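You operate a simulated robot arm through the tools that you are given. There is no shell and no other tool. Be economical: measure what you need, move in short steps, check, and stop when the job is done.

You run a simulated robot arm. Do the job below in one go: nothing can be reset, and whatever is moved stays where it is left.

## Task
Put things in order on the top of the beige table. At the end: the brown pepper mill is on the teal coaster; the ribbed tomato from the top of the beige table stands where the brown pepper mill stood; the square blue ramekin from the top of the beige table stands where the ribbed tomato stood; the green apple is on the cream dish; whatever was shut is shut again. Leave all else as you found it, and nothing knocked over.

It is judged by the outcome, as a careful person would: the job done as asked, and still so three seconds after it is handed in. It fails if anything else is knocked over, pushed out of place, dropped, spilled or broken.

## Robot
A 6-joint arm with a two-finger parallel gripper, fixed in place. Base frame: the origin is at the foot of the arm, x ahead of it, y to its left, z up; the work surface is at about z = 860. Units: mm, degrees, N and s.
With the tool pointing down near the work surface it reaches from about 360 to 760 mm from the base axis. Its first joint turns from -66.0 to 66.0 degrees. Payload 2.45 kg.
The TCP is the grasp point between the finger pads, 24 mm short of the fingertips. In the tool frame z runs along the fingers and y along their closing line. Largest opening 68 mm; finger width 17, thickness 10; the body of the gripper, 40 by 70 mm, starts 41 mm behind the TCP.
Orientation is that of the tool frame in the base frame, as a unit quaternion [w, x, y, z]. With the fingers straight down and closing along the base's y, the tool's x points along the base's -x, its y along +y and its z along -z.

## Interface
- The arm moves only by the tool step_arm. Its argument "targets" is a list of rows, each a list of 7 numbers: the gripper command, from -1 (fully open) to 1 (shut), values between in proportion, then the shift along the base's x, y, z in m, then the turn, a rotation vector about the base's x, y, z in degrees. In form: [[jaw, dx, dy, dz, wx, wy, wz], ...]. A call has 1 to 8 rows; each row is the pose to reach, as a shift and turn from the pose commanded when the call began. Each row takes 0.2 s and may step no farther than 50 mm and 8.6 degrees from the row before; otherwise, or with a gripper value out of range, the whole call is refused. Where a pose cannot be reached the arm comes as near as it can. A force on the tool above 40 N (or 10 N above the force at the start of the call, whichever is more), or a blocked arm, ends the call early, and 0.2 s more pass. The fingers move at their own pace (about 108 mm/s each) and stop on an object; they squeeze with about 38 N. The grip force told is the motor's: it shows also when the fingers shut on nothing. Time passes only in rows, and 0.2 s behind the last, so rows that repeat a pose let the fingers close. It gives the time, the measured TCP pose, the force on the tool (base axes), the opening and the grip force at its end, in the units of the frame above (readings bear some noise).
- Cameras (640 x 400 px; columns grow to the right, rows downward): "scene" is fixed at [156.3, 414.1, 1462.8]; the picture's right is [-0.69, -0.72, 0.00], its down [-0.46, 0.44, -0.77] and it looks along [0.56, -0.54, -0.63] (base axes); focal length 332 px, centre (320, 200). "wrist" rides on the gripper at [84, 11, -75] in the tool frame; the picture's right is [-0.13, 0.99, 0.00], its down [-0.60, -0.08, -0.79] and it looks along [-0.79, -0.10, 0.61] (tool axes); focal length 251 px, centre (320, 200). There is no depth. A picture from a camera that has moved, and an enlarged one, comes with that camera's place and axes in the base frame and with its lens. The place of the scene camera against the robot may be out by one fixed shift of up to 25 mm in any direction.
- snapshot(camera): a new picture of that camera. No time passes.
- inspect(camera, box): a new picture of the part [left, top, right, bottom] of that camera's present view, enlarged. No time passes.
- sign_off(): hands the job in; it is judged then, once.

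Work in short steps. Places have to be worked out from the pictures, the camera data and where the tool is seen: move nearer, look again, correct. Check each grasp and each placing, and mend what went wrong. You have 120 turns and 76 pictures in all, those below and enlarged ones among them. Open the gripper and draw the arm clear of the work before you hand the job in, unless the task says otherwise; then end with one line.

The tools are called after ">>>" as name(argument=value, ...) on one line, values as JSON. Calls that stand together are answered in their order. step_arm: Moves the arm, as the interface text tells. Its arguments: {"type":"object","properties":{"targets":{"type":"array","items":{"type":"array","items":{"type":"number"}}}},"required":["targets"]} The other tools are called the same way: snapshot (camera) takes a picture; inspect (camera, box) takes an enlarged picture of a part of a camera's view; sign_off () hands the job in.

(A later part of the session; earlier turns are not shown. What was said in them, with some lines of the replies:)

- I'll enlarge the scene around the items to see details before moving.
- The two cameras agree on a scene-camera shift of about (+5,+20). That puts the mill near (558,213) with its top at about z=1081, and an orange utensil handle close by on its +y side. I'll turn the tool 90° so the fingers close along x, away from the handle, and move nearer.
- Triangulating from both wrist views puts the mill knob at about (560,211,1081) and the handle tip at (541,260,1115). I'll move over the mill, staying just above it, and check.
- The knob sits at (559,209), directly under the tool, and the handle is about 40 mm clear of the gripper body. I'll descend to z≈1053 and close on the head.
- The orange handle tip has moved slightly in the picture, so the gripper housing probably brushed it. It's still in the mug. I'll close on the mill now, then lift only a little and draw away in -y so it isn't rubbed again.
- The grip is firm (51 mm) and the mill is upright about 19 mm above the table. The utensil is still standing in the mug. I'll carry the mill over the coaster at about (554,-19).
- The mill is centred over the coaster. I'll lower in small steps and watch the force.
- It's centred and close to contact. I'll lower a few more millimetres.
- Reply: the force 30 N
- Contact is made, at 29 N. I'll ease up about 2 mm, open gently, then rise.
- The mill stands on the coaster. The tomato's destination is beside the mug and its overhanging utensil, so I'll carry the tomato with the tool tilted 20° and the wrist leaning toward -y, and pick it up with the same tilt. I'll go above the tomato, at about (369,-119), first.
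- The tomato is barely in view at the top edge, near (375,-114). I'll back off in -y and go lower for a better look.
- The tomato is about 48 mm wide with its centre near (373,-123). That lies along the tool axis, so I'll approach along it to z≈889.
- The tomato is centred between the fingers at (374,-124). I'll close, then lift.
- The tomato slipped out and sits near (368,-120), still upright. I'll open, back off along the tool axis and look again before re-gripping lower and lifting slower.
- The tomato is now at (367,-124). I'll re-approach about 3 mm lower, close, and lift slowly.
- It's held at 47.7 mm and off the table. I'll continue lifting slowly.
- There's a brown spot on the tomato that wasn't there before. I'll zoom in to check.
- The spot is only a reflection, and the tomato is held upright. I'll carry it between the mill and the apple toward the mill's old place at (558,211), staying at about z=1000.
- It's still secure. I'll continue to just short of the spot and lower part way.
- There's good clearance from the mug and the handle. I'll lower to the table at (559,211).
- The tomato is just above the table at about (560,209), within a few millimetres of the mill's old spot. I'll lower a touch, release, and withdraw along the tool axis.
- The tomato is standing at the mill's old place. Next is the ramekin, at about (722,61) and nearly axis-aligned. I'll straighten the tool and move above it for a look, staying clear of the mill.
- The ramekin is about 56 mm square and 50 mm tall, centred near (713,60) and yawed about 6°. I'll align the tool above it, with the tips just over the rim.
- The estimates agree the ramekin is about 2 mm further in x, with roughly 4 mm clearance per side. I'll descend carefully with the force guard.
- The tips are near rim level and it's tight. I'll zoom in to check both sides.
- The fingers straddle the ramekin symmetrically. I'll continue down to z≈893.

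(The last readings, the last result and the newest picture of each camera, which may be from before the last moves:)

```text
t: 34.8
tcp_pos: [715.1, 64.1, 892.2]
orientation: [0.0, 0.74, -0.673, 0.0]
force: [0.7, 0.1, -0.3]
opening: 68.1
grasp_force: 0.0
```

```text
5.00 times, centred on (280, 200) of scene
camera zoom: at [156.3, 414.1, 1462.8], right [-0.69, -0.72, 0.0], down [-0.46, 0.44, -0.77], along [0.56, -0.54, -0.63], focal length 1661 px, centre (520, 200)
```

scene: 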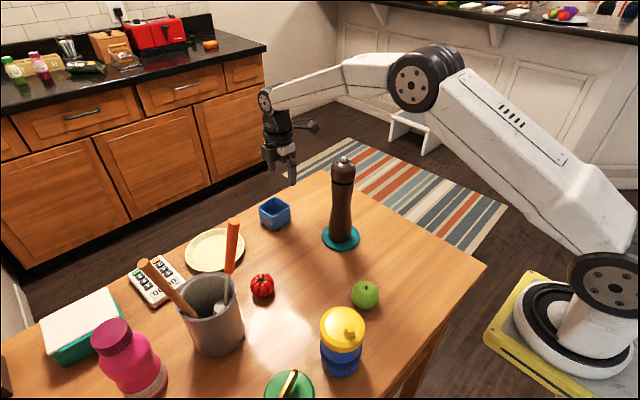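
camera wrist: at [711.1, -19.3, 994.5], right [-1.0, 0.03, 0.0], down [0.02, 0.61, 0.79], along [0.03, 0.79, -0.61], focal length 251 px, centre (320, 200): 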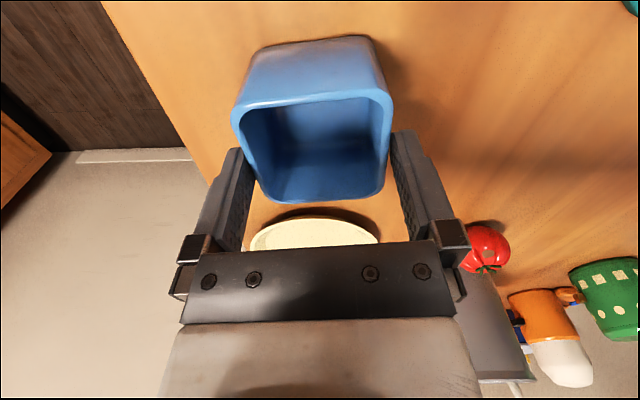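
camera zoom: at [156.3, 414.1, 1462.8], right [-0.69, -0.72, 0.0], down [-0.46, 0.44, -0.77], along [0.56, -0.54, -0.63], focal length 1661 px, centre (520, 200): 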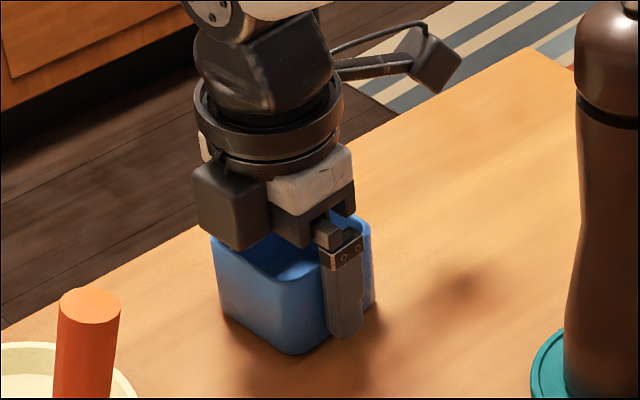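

It's in position without contact. I'll close and lift slowly.

>>> step_arm(targets=[[1, 0, 0, 0, 0, 0, 0], [1, 0, 0, 0, 0, 0, 0], [1, 0, 0, 0, 0, 0, 0], [1, 0, 0, 0.004, 0, 0, 0], [1, 0, 0, 0.012, 0, 0, 0], [1, 0, 0, 0.025, 0, 0, 0], [1, 0, 0, 0.04, 0, 0, 0]])

>>> inspect(camera="scene", box=[220, 90, 380, 250])

```text
t: 36.4
tcp_pos: [713.5, 65.3, 930.7]
orientation: [-0.001, 0.741, -0.672, 0.0]
force: [0.3, 0.7, -2.8]
opening: 64.2
grasp_force: 37.8
```

```text
2.50 times, centred on (300, 170) of scene
camera zoom: at [156.4, 414.2, 1462.8], right [-0.69, -0.72, 0.0], down [-0.46, 0.44, -0.77], along [0.56, -0.54, -0.63], focal length 830 px, centre (370, 275)
```

zoom: 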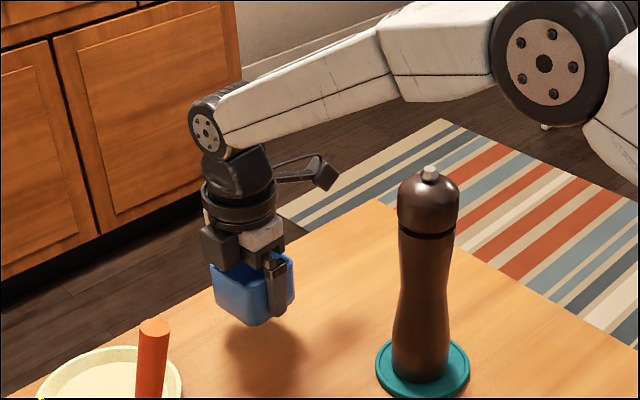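

The grip holds at 64 mm and the ramekin is lifted. I'll carry it around the far/-y side of the mill at z≈1000, which keeps the camera bracket away from the mill.

>>> step_arm(targets=[[1, -0.005, -0.02, 0.03, 0, 0, 0], [1, -0.012, -0.055, 0.055, 0, 0, 0], [1, -0.016, -0.095, 0.07, 0, 0, 0], [1, -0.02, -0.135, 0.07, 0, 0, 0], [1, -0.024, -0.175, 0.07, 0, 0, 0], [1, -0.045, -0.21, 0.07, 0, 0, 0], [1, -0.085, -0.225, 0.07, 0, 0, 0], [1, -0.125, -0.225, 0.07, 0, 0, 0]])

>>> step_arm(targets=[[1, -0.04, 0.005, 0, 0, 0, 0], [1, -0.08, 0.01, 0, 0, 0, 0], [1, -0.12, 0.017, -0.005, 0, 0, 0], [1, -0.16, 0.025, -0.01, 0, 0, 0], [1, -0.195, 0.032, -0.02, 0, 0, 0], [1, -0.214, 0.036, -0.04, 0, 0, 0], [1, -0.214, 0.036, -0.04, 0, 0, 0]])

>>> snapshot(camera="scene")

```text
t: 38.2
tcp_pos: [593.2, -161.9, 1001.7]
orientation: [0.001, 0.74, -0.673, 0.0]
force: [0.1, -0.5, -4.2]
opening: 64.0
grasp_force: 38.2
```

```text
t: 39.8
tcp_pos: [372.4, -126.4, 960.8]
orientation: [0.001, 0.74, -0.672, 0.0]
force: [0.0, 0.1, -3.6]
opening: 63.8
grasp_force: 37.8
```

```text
30 pictures are left
```

scene: 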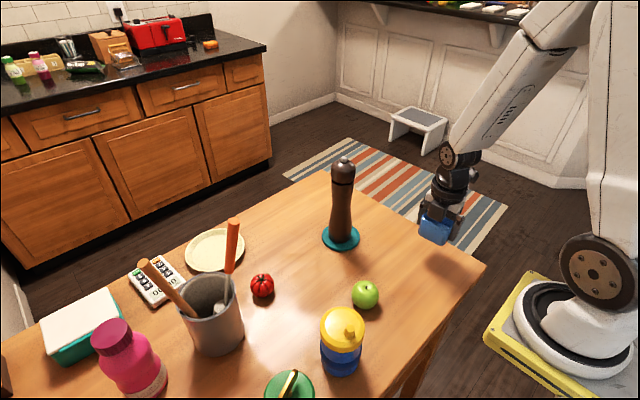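

The ramekin is above the tomato's old spot and the mill is untouched. I'll lower it, watching the force.

>>> step_arm(targets=[[1, 0.0, 0.003, -0.03, 0, 0, 0], [1, 0.0, 0.003, -0.05, 0, 0, 0], [1, 0.0, 0.003, -0.06, 0, 0, 0], [1, 0.0, 0.003, -0.065, 0, 0, 0], [1, 0.0, 0.003, -0.065, 0, 0, 0]])

>>> inspect(camera="scene", box=[380, 190, 500, 290])

```text
t: 41.0
tcp_pos: [376.5, -123.1, 896.6]
orientation: [0.0, 0.74, -0.673, 0.0]
force: [-0.6, 0.3, -2.9]
opening: 64.0
grasp_force: 38.1
```

```text
4.00 times, centred on (440, 240) of scene
camera zoom: at [156.4, 414.1, 1462.8], right [-0.69, -0.72, 0.0], down [-0.46, 0.44, -0.77], along [0.56, -0.54, -0.63], focal length 1329 px, centre (-160, 40)
```

zoom: 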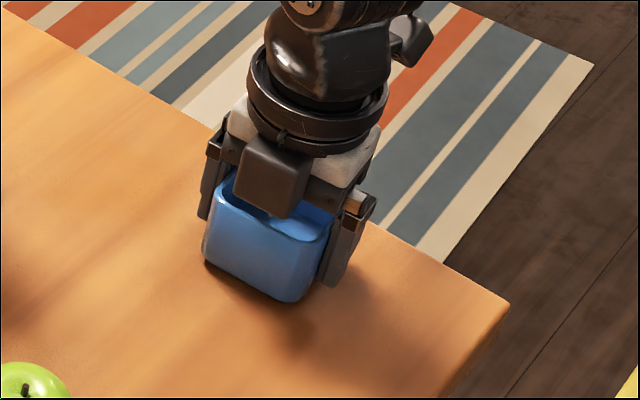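

It's well placed, with about 4 mm left. I'll lower in 1 mm steps, then release.

>>> step_arm(targets=[[1, -0.001, 0, -0.002, 0, 0, 0], [1, -0.001, 0, -0.003, 0, 0, 0], [1, -0.001, 0, -0.004, 0, 0, 0], [1, -0.001, 0, -0.004, 0, 0, 0]])

```text
t: 42.0
tcp_pos: [375.2, -123.2, 892.9]
orientation: [0.0, 0.741, -0.672, 0.001]
force: [-3.5, -2.7, 23.0]
opening: 63.9
grasp_force: 38.2
```

Contact at 23 N. I'll ease up 0.5 mm, open, and rise straight up slowly.

>>> step_arm(targets=[[1, 0, 0, 0.001, 0, 0, 0], [-0.5, 0, 0, 0.001, 0, 0, 0], [-1, 0, 0, 0.001, 0, 0, 0], [-1, 0, 0, 0.001, 0, 0, 0]])

>>> step_arm(targets=[[-1, 0, 0, 0.01, 0, 0, 0], [-1, 0, 0, 0.025, 0, 0, 0], [-1, 0, 0, 0.05, 0, 0, 0], [-1, 0, 0, 0.09, 0, 0, 0], [-1, 0, 0, 0.12, 0, 0, 0]])

>>> snapshot(camera="scene")

```text
t: 43.0
tcp_pos: [374.4, -121.3, 892.6]
orientation: [0.0, 0.74, -0.673, 0.0]
force: [0.4, 0.4, 0.9]
opening: 68.1
grasp_force: 0.1
```

```text
t: 44.2
tcp_pos: [373.2, -120.8, 1013.3]
orientation: [0.0, 0.74, -0.672, -0.001]
force: [-0.2, 0.1, 0.2]
opening: 67.9
grasp_force: 0.1
```

```text
28 pictures are left
```

scene: 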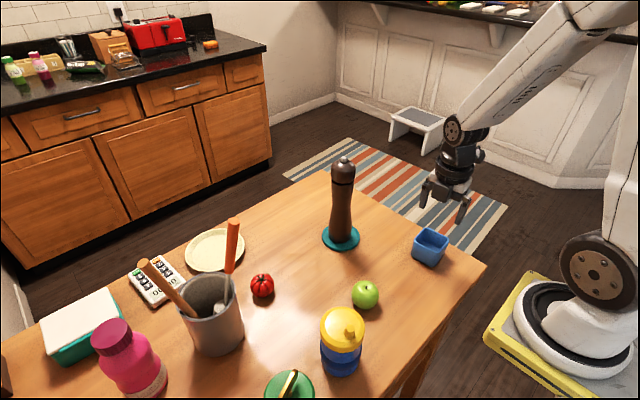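

The ramekin stands where the tomato was. Next is the apple at about (393,82), so I'll move over for a look.

>>> step_arm(targets=[[-1, 0.005, 0.04, 0, 0, 0, 0], [-1, 0.01, 0.08, 0, 0, 0, 0], [-1, 0.015, 0.12, 0, 0, 0, 0], [-1, 0.018, 0.155, 0, 0, 0, 0], [-1, 0.02, 0.175, -0.02, 0, 0, 0], [-1, 0.02, 0.175, -0.04, 0, 0, 0], [-1, 0.02, 0.175, -0.04, 0, 0, 0]])

>>> snapshot(camera="wrist")

```text
t: 45.8
tcp_pos: [395.0, 50.0, 974.2]
orientation: [0.0, 0.74, -0.672, -0.001]
force: [0.3, 0.2, -0.4]
opening: 68.0
grasp_force: 0.0
```

```text
27 pictures are left
camera wrist: at [391.6, -34.5, 1048.3], right [-1.0, 0.03, 0.0], down [0.02, 0.61, 0.79], along [0.03, 0.79, -0.61], focal length 251 px, centre (320, 200)
```

wrist: 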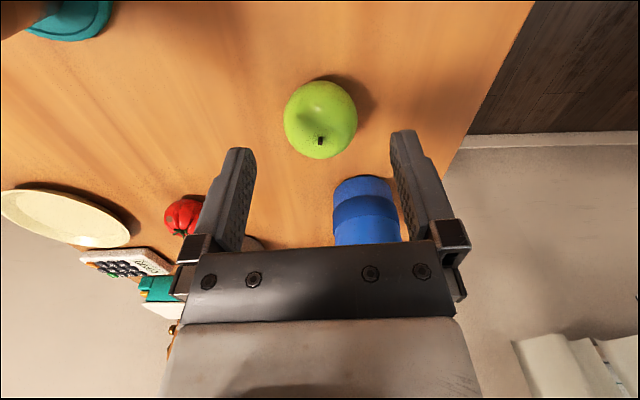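

The apple is at (396,78) and about 55 mm wide. I'll move over it and descend to z≈887.

>>> step_arm(targets=[[-1, 0.001, 0.027, 0, 0, 0, 0], [-1, 0.001, 0.027, -0.025, 0, 0, 0], [-1, 0.001, 0.027, -0.05, 0, 0, 0], [-1, 0.001, 0.027, -0.07, 0, 0, 0], [-1, 0.001, 0.027, -0.087, 0, 0, 0], [-1, 0.001, 0.027, -0.087, 0, 0, 0]])

>>> snapshot(camera="wrist")

>>> inspect(camera="scene", box=[300, 200, 440, 340])

```text
t: 47.2
tcp_pos: [392.8, 80.1, 886.5]
orientation: [0.0, 0.74, -0.673, 0.0]
force: [-0.5, 0.0, 0.5]
opening: 68.4
grasp_force: 0.1
```

```text
26 pictures are left
camera wrist: at [391.0, -3.7, 961.1], right [-1.0, 0.03, 0.0], down [0.02, 0.61, 0.79], along [0.03, 0.79, -0.61], focal length 251 px, centre (320, 200)
```

wrist: 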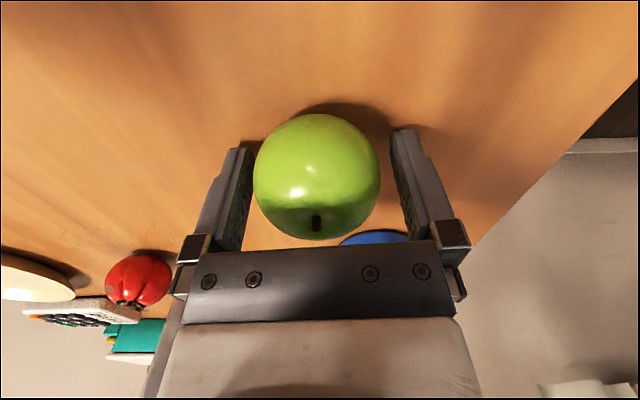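

```text
2.86 times, centred on (370, 270) of scene
camera zoom: at [156.3, 414.2, 1462.8], right [-0.69, -0.72, 0.0], down [-0.46, 0.44, -0.77], along [0.56, -0.54, -0.63], focal length 949 px, centre (177, 0)
```

zoom: 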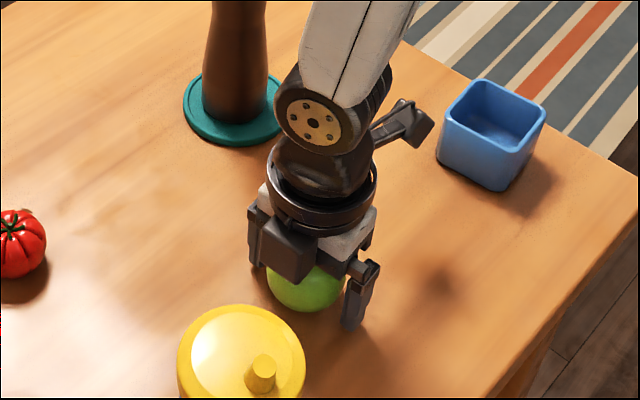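

The apple is centred between the fingers. I'll close and lift slowly.

>>> step_arm(targets=[[1, 0, 0, 0, 0, 0, 0], [1, 0, 0, 0, 0, 0, 0], [1, 0, 0, 0, 0, 0, 0], [1, 0, 0, 0.003, 0, 0, 0], [1, 0, 0, 0.008, 0, 0, 0], [1, 0, 0, 0.016, 0, 0, 0], [1, 0, 0, 0.028, 0, 0, 0], [1, 0, 0, 0.04, 0, 0, 0]])

>>> snapshot(camera="wrist")

```text
t: 49.0
tcp_pos: [394.7, 80.4, 927.3]
orientation: [0.0, 0.74, -0.673, 0.0]
force: [-0.1, -0.6, -1.1]
opening: 53.7
grasp_force: 38.0
```

```text
24 pictures are left
camera wrist: at [391.5, -4.6, 1000.8], right [-1.0, 0.03, 0.0], down [0.02, 0.61, 0.79], along [0.03, 0.79, -0.61], focal length 251 px, centre (320, 200)
```

wrist: 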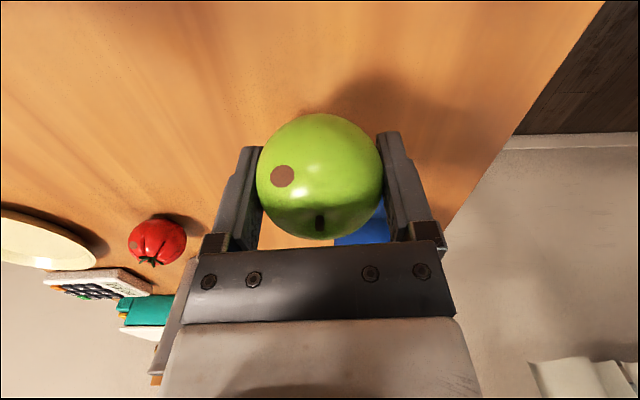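

The apple is held at 53.7 mm. A brown round spot has appeared on it too, so I'll zoom in to see what it is.

>>> inspect(camera="wrist", box=[110, 100, 400, 280])

>>> inspect(camera="scene", box=[230, 230, 430, 330])

```text
2.21 times, centred on (255, 190) of wrist
camera zoom: at [391.5, -4.6, 1000.8], right [-1.0, 0.03, 0.0], down [0.02, 0.61, 0.79], along [0.03, 0.79, -0.61], focal length 555 px, centre (463, 222)
```

zoom: 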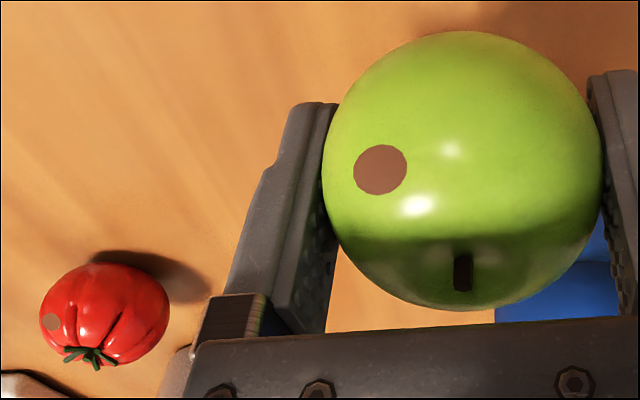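

```text
3.20 times, centred on (330, 280) of scene
camera zoom: at [156.4, 414.2, 1462.8], right [-0.69, -0.72, 0.0], down [-0.46, 0.44, -0.77], along [0.56, -0.54, -0.63], focal length 1063 px, centre (288, -56)
```

zoom: 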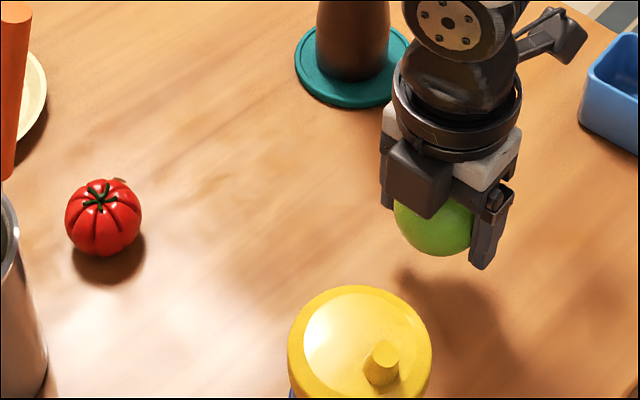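

Both fruits show a bruise-like mark from the gripper's squeeze, and I can't undo that. I'll check whether a milder jaw command lowers the force, still commanding well under the apple's width so it can't drop.

>>> step_arm(targets=[[0.3, 0, 0, 0, 0, 0, 0], [0, 0, 0, 0, 0, 0, 0], [-0.2, 0, 0, 0, 0, 0, 0], [-0.2, 0, 0, 0, 0, 0, 0]])

```text
t: 50.0
tcp_pos: [393.9, 79.5, 926.5]
orientation: [0.0, 0.74, -0.673, 0.0]
force: [-0.2, 1.1, -1.2]
opening: 53.9
grasp_force: 37.7
```

The force stays saturated at about 38 N, so I'll keep the firm grip. I'll carry the apple at z≈1000 between the mill and the mug toward the dish.

>>> step_arm(targets=[[1, 0.025, 0.02, 0.025, 0, 0, 0], [1, 0.06, 0.04, 0.05, 0, 0, 0], [1, 0.1, 0.055, 0.07, 0, 0, 0], [1, 0.14, 0.062, 0.073, 0, 0, 0], [1, 0.18, 0.07, 0.073, 0, 0, 0], [1, 0.22, 0.082, 0.073, 0, 0, 0], [1, 0.257, 0.1, 0.073, 0, 0, 0], [1, 0.29, 0.115, 0.073, 0, 0, 0]])

>>> snapshot(camera="scene")

>>> snapshot(camera="wrist")

```text
t: 51.8
tcp_pos: [685.0, 194.4, 997.7]
orientation: [0.0, 0.74, -0.672, 0.0]
force: [-0.1, 0.6, -1.2]
opening: 53.5
grasp_force: 38.0
```

```text
21 pictures are left
```

scene: 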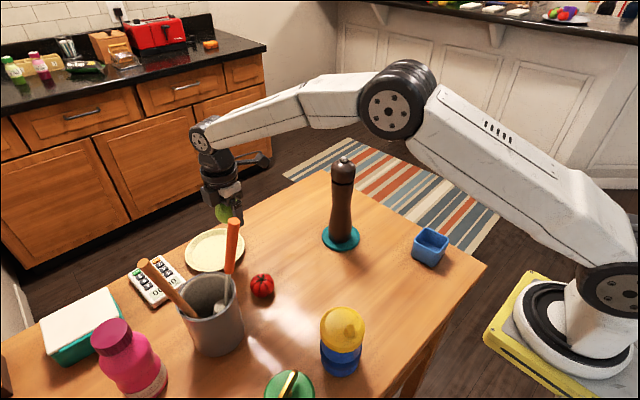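

```text
20 pictures are left
camera wrist: at [681.2, 110.6, 1072.6], right [-1.0, 0.03, 0.0], down [0.02, 0.61, 0.79], along [0.03, 0.79, -0.61], focal length 251 px, centre (320, 200)
```

wrist: 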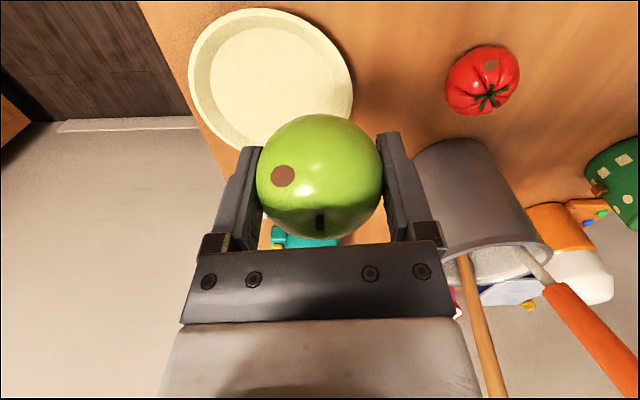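

The dish centre is at about (726,212), with a flat floor of roughly 50 mm radius. I'll move over (722,212) and lower part way.

>>> step_arm(targets=[[1, 0.015, 0.008, 0, 0, 0, 0], [1, 0.03, 0.015, 0, 0, 0, 0], [1, 0.037, 0.018, -0.02, 0, 0, 0], [1, 0.037, 0.018, -0.05, 0, 0, 0], [1, 0.037, 0.018, -0.08, 0, 0, 0], [1, 0.037, 0.018, -0.08, 0, 0, 0]])

>>> inspect(camera="scene", box=[150, 140, 310, 300])

>>> snapshot(camera="wrist")

```text
t: 53.2
tcp_pos: [723.0, 214.3, 915.7]
orientation: [0.0, 0.74, -0.672, 0.0]
force: [0.2, -0.2, -0.5]
opening: 53.9
grasp_force: 38.0
```

```text
2.50 times, centred on (230, 220) of scene
camera zoom: at [156.4, 414.2, 1462.8], right [-0.69, -0.72, 0.0], down [-0.46, 0.44, -0.77], along [0.56, -0.54, -0.63], focal length 830 px, centre (545, 150)
```

zoom: 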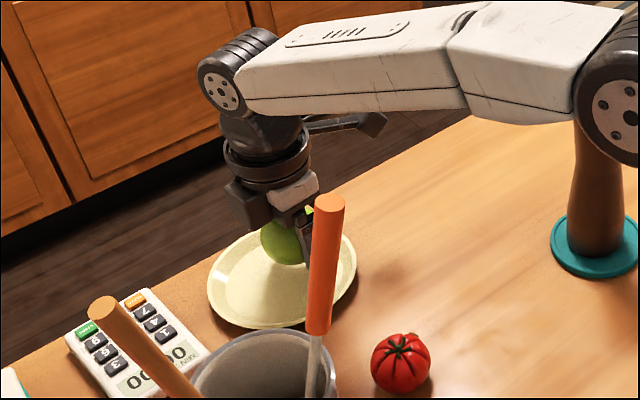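

```text
18 pictures are left
camera wrist: at [719.4, 129.5, 990.3], right [-1.0, 0.03, 0.0], down [0.02, 0.61, 0.79], along [0.03, 0.79, -0.61], focal length 251 px, centre (320, 200)
```

wrist: 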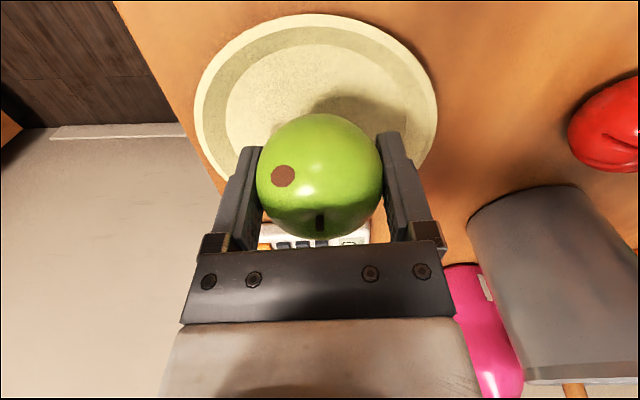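

The dish centre is nearer (727,222), so I'll shift 5 mm in y and lower slowly with the force guard.

>>> step_arm(targets=[[1, 0.001, 0.005, -0.004, 0, 0, 0], [1, 0.001, 0.005, -0.01, 0, 0, 0], [1, 0.001, 0.005, -0.015, 0, 0, 0], [1, 0.001, 0.005, -0.018, 0, 0, 0], [1, 0.001, 0.005, -0.02, 0, 0, 0], [1, 0.001, 0.005, -0.02, 0, 0, 0]])

>>> inspect(camera="wrist", box=[180, 0, 460, 250])

```text
t: 54.6
tcp_pos: [724.0, 218.8, 897.6]
orientation: [-0.001, 0.74, -0.673, -0.001]
force: [-0.2, -0.7, -0.9]
opening: 53.4
grasp_force: 37.6
```

```text
1.60 times, centred on (320, 125) of wrist
camera zoom: at [720.6, 134.7, 972.1], right [-1.0, 0.03, 0.0], down [0.02, 0.61, 0.79], along [0.03, 0.79, -0.61], focal length 402 px, centre (320, 320)
```

zoom: 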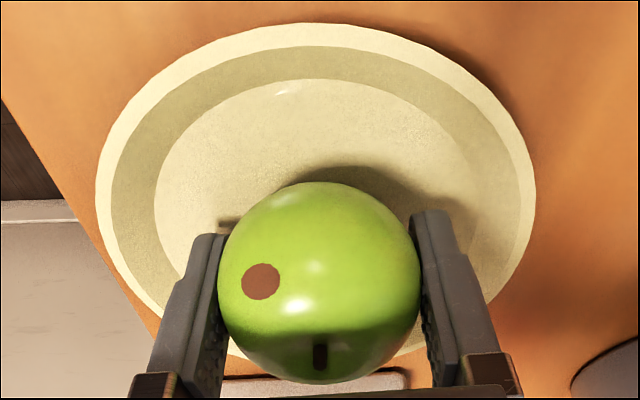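

The fingers are within the floor area. I'll lower a few more millimetres until light contact.

>>> step_arm(targets=[[1, 0, 0, -0.0015, 0, 0, 0], [1, 0, 0, -0.003, 0, 0, 0], [1, 0, 0, -0.0045, 0, 0, 0], [1, 0, 0, -0.0045, 0, 0, 0]])

```text
t: 55.6
tcp_pos: [722.5, 217.7, 894.3]
orientation: [0.0, 0.74, -0.672, 0.0]
force: [-0.2, -0.5, -0.8]
opening: 53.7
grasp_force: 37.9
```

There's no contact yet, so I'll continue down in 1 mm steps.

>>> step_arm(targets=[[1, 0, 0, -0.001, 0, 0, 0], [1, 0, 0, -0.002, 0, 0, 0], [1, 0, 0, -0.003, 0, 0, 0], [1, 0, 0, -0.003, 0, 0, 0]])

>>> inspect(camera="scene", box=[180, 200, 270, 280])

```text
t: 56.6
tcp_pos: [722.6, 217.9, 893.5]
orientation: [-0.001, 0.74, -0.673, 0.001]
force: [-4.8, -3.1, 18.7]
opening: 54.1
grasp_force: 38.2
```

```text
5.00 times, centred on (225, 240) of scene
camera zoom: at [155.8, 413.9, 1462.9], right [-0.69, -0.72, 0.0], down [-0.46, 0.44, -0.77], along [0.56, -0.54, -0.63], focal length 1661 px, centre (795, 0)
```

zoom: 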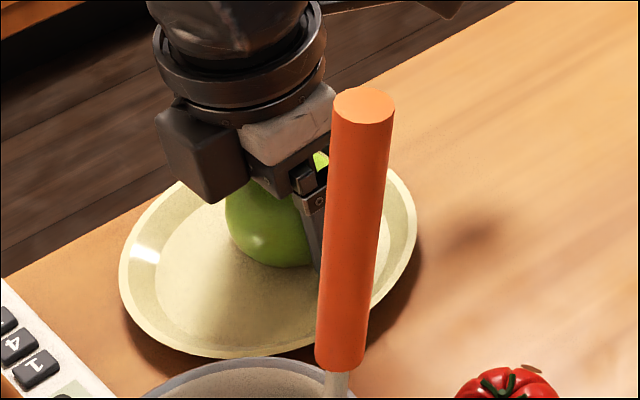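

Contact at 19 N. I'll ease up 1 mm, open gently part way, and rise.

>>> step_arm(targets=[[1, 0, 0, 0.001, 0, 0, 0], [-0.62, 0, 0, 0.001, 0, 0, 0], [-0.7, 0, 0, 0.001, 0, 0, 0], [-0.8, 0, 0, 0.001, 0, 0, 0], [-0.85, 0, 0, 0.001, 0, 0, 0]])

>>> step_arm(targets=[[-0.9, 0, 0, 0.008, 0, 0, 0], [-0.95, 0, 0, 0.02, 0, 0, 0], [-1, 0, 0, 0.045, 0, 0, 0], [-1, 0, 0, 0.09, 0, 0, 0], [-1, -0.01, -0.01, 0.135, 0, 0, 0]])

>>> snapshot(camera="wrist")

>>> snapshot(camera="scene")

```text
t: 57.8
tcp_pos: [722.6, 217.5, 892.0]
orientation: [0.001, 0.741, -0.672, 0.0]
force: [-0.1, 0.1, -0.7]
opening: 62.9
grasp_force: 0.0
```

```text
t: 59.0
tcp_pos: [713.3, 209.4, 1029.8]
orientation: [0.0, 0.741, -0.672, 0.0]
force: [0.3, 0.4, 0.8]
opening: 67.9
grasp_force: 0.1
```

```text
15 pictures are left
camera wrist: at [710.2, 125.3, 1104.0], right [-1.0, 0.03, 0.0], down [0.02, 0.61, 0.79], along [0.03, 0.79, -0.61], focal length 251 px, centre (320, 200)
```

wrist: 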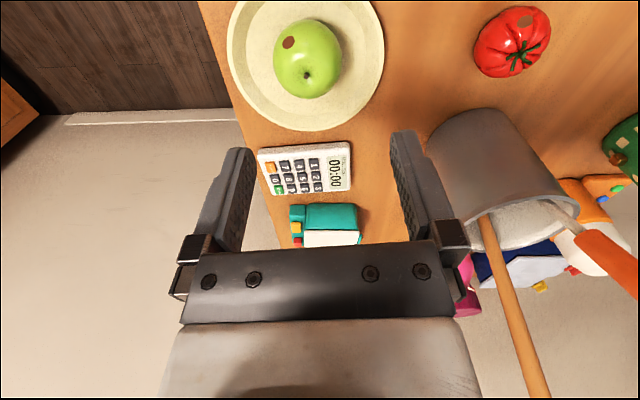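

```text
14 pictures are left
```

scene: 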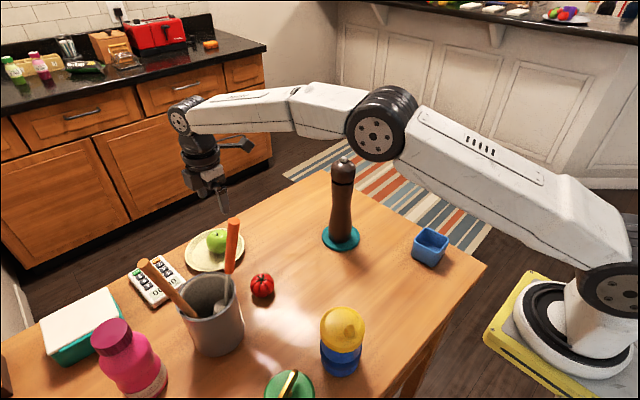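

The apple rests on the dish and everything stands upright. I'll raise the arm and draw it clear toward its starting place.

>>> step_arm(targets=[[-1, -0.01, -0.01, 0.045, 0, 0, 0], [-1, -0.02, -0.02, 0.09, 0, 0, 0], [-1, -0.03, -0.03, 0.135, 0, 0, 0], [-1, -0.05, -0.05, 0.165, 0, 0, 0], [-1, -0.085, -0.075, 0.175, 0, 0, 0], [-1, -0.12, -0.1, 0.175, 0, 0, 0], [-1, -0.155, -0.125, 0.175, 0, 0, 0], [-1, -0.19, -0.145, 0.175, 0, 0, 0]])

>>> step_arm(targets=[[-1, -0.03, -0.01, 0, 0, 0, 0], [-1, -0.065, -0.02, 0, 0, 0, 0], [-1, -0.065, -0.02, 0, 0, 0, 0]])

>>> snapshot(camera="scene")

>>> inspect(camera="scene", box=[120, 180, 320, 305])

```text
t: 60.8
tcp_pos: [522.6, 61.7, 1203.2]
orientation: [0.0, 0.74, -0.673, 0.0]
force: [-0.1, 0.3, 0.8]
opening: 68.2
grasp_force: 0.0
```

```text
t: 61.6
tcp_pos: [459.4, 42.5, 1201.9]
orientation: [0.0, 0.739, -0.673, 0.0]
force: [0.1, 0.3, -0.2]
opening: 68.0
grasp_force: 0.1
```

```text
13 pictures are left
```

scene: 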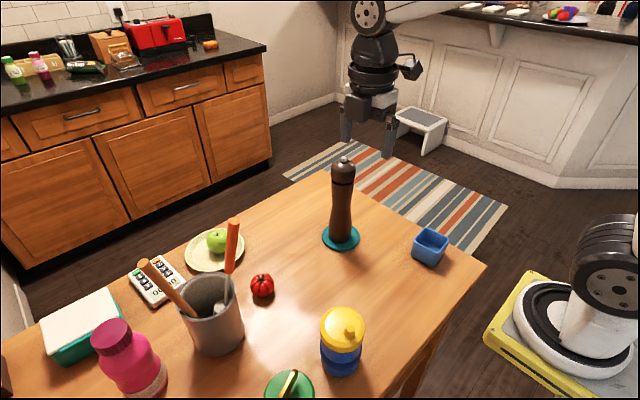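

```text
3.20 times, centred on (220, 242) of scene
camera zoom: at [156.3, 414.1, 1462.8], right [-0.69, -0.72, 0.0], down [-0.46, 0.44, -0.77], along [0.56, -0.54, -0.63], focal length 1063 px, centre (640, 64)
```

zoom: 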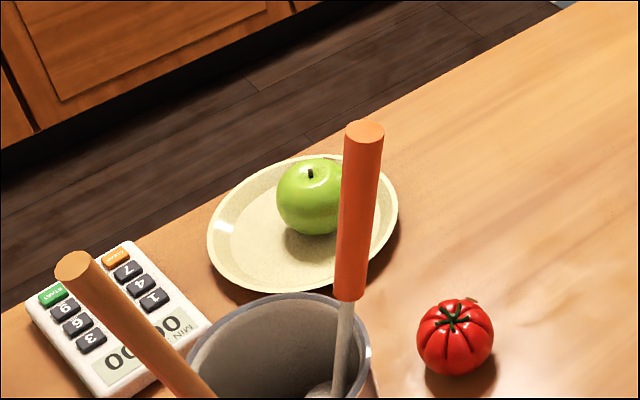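

All four items are in place, and the mug, dish and calculator haven't moved. The arm is clear with the gripper open, so I'll hand in.

>>> sign_off()

```text
The job is handed in.
```

The mill is on the coaster, the tomato is at the mill's old spot, the ramekin is at the tomato's old spot and the apple is on the dish; nothing was opened or knocked over, but the gripper left a small brown mark on both the tomato and the apple, and nudged the orange utensil about 15 mm at its tip (it still stands in the mug).
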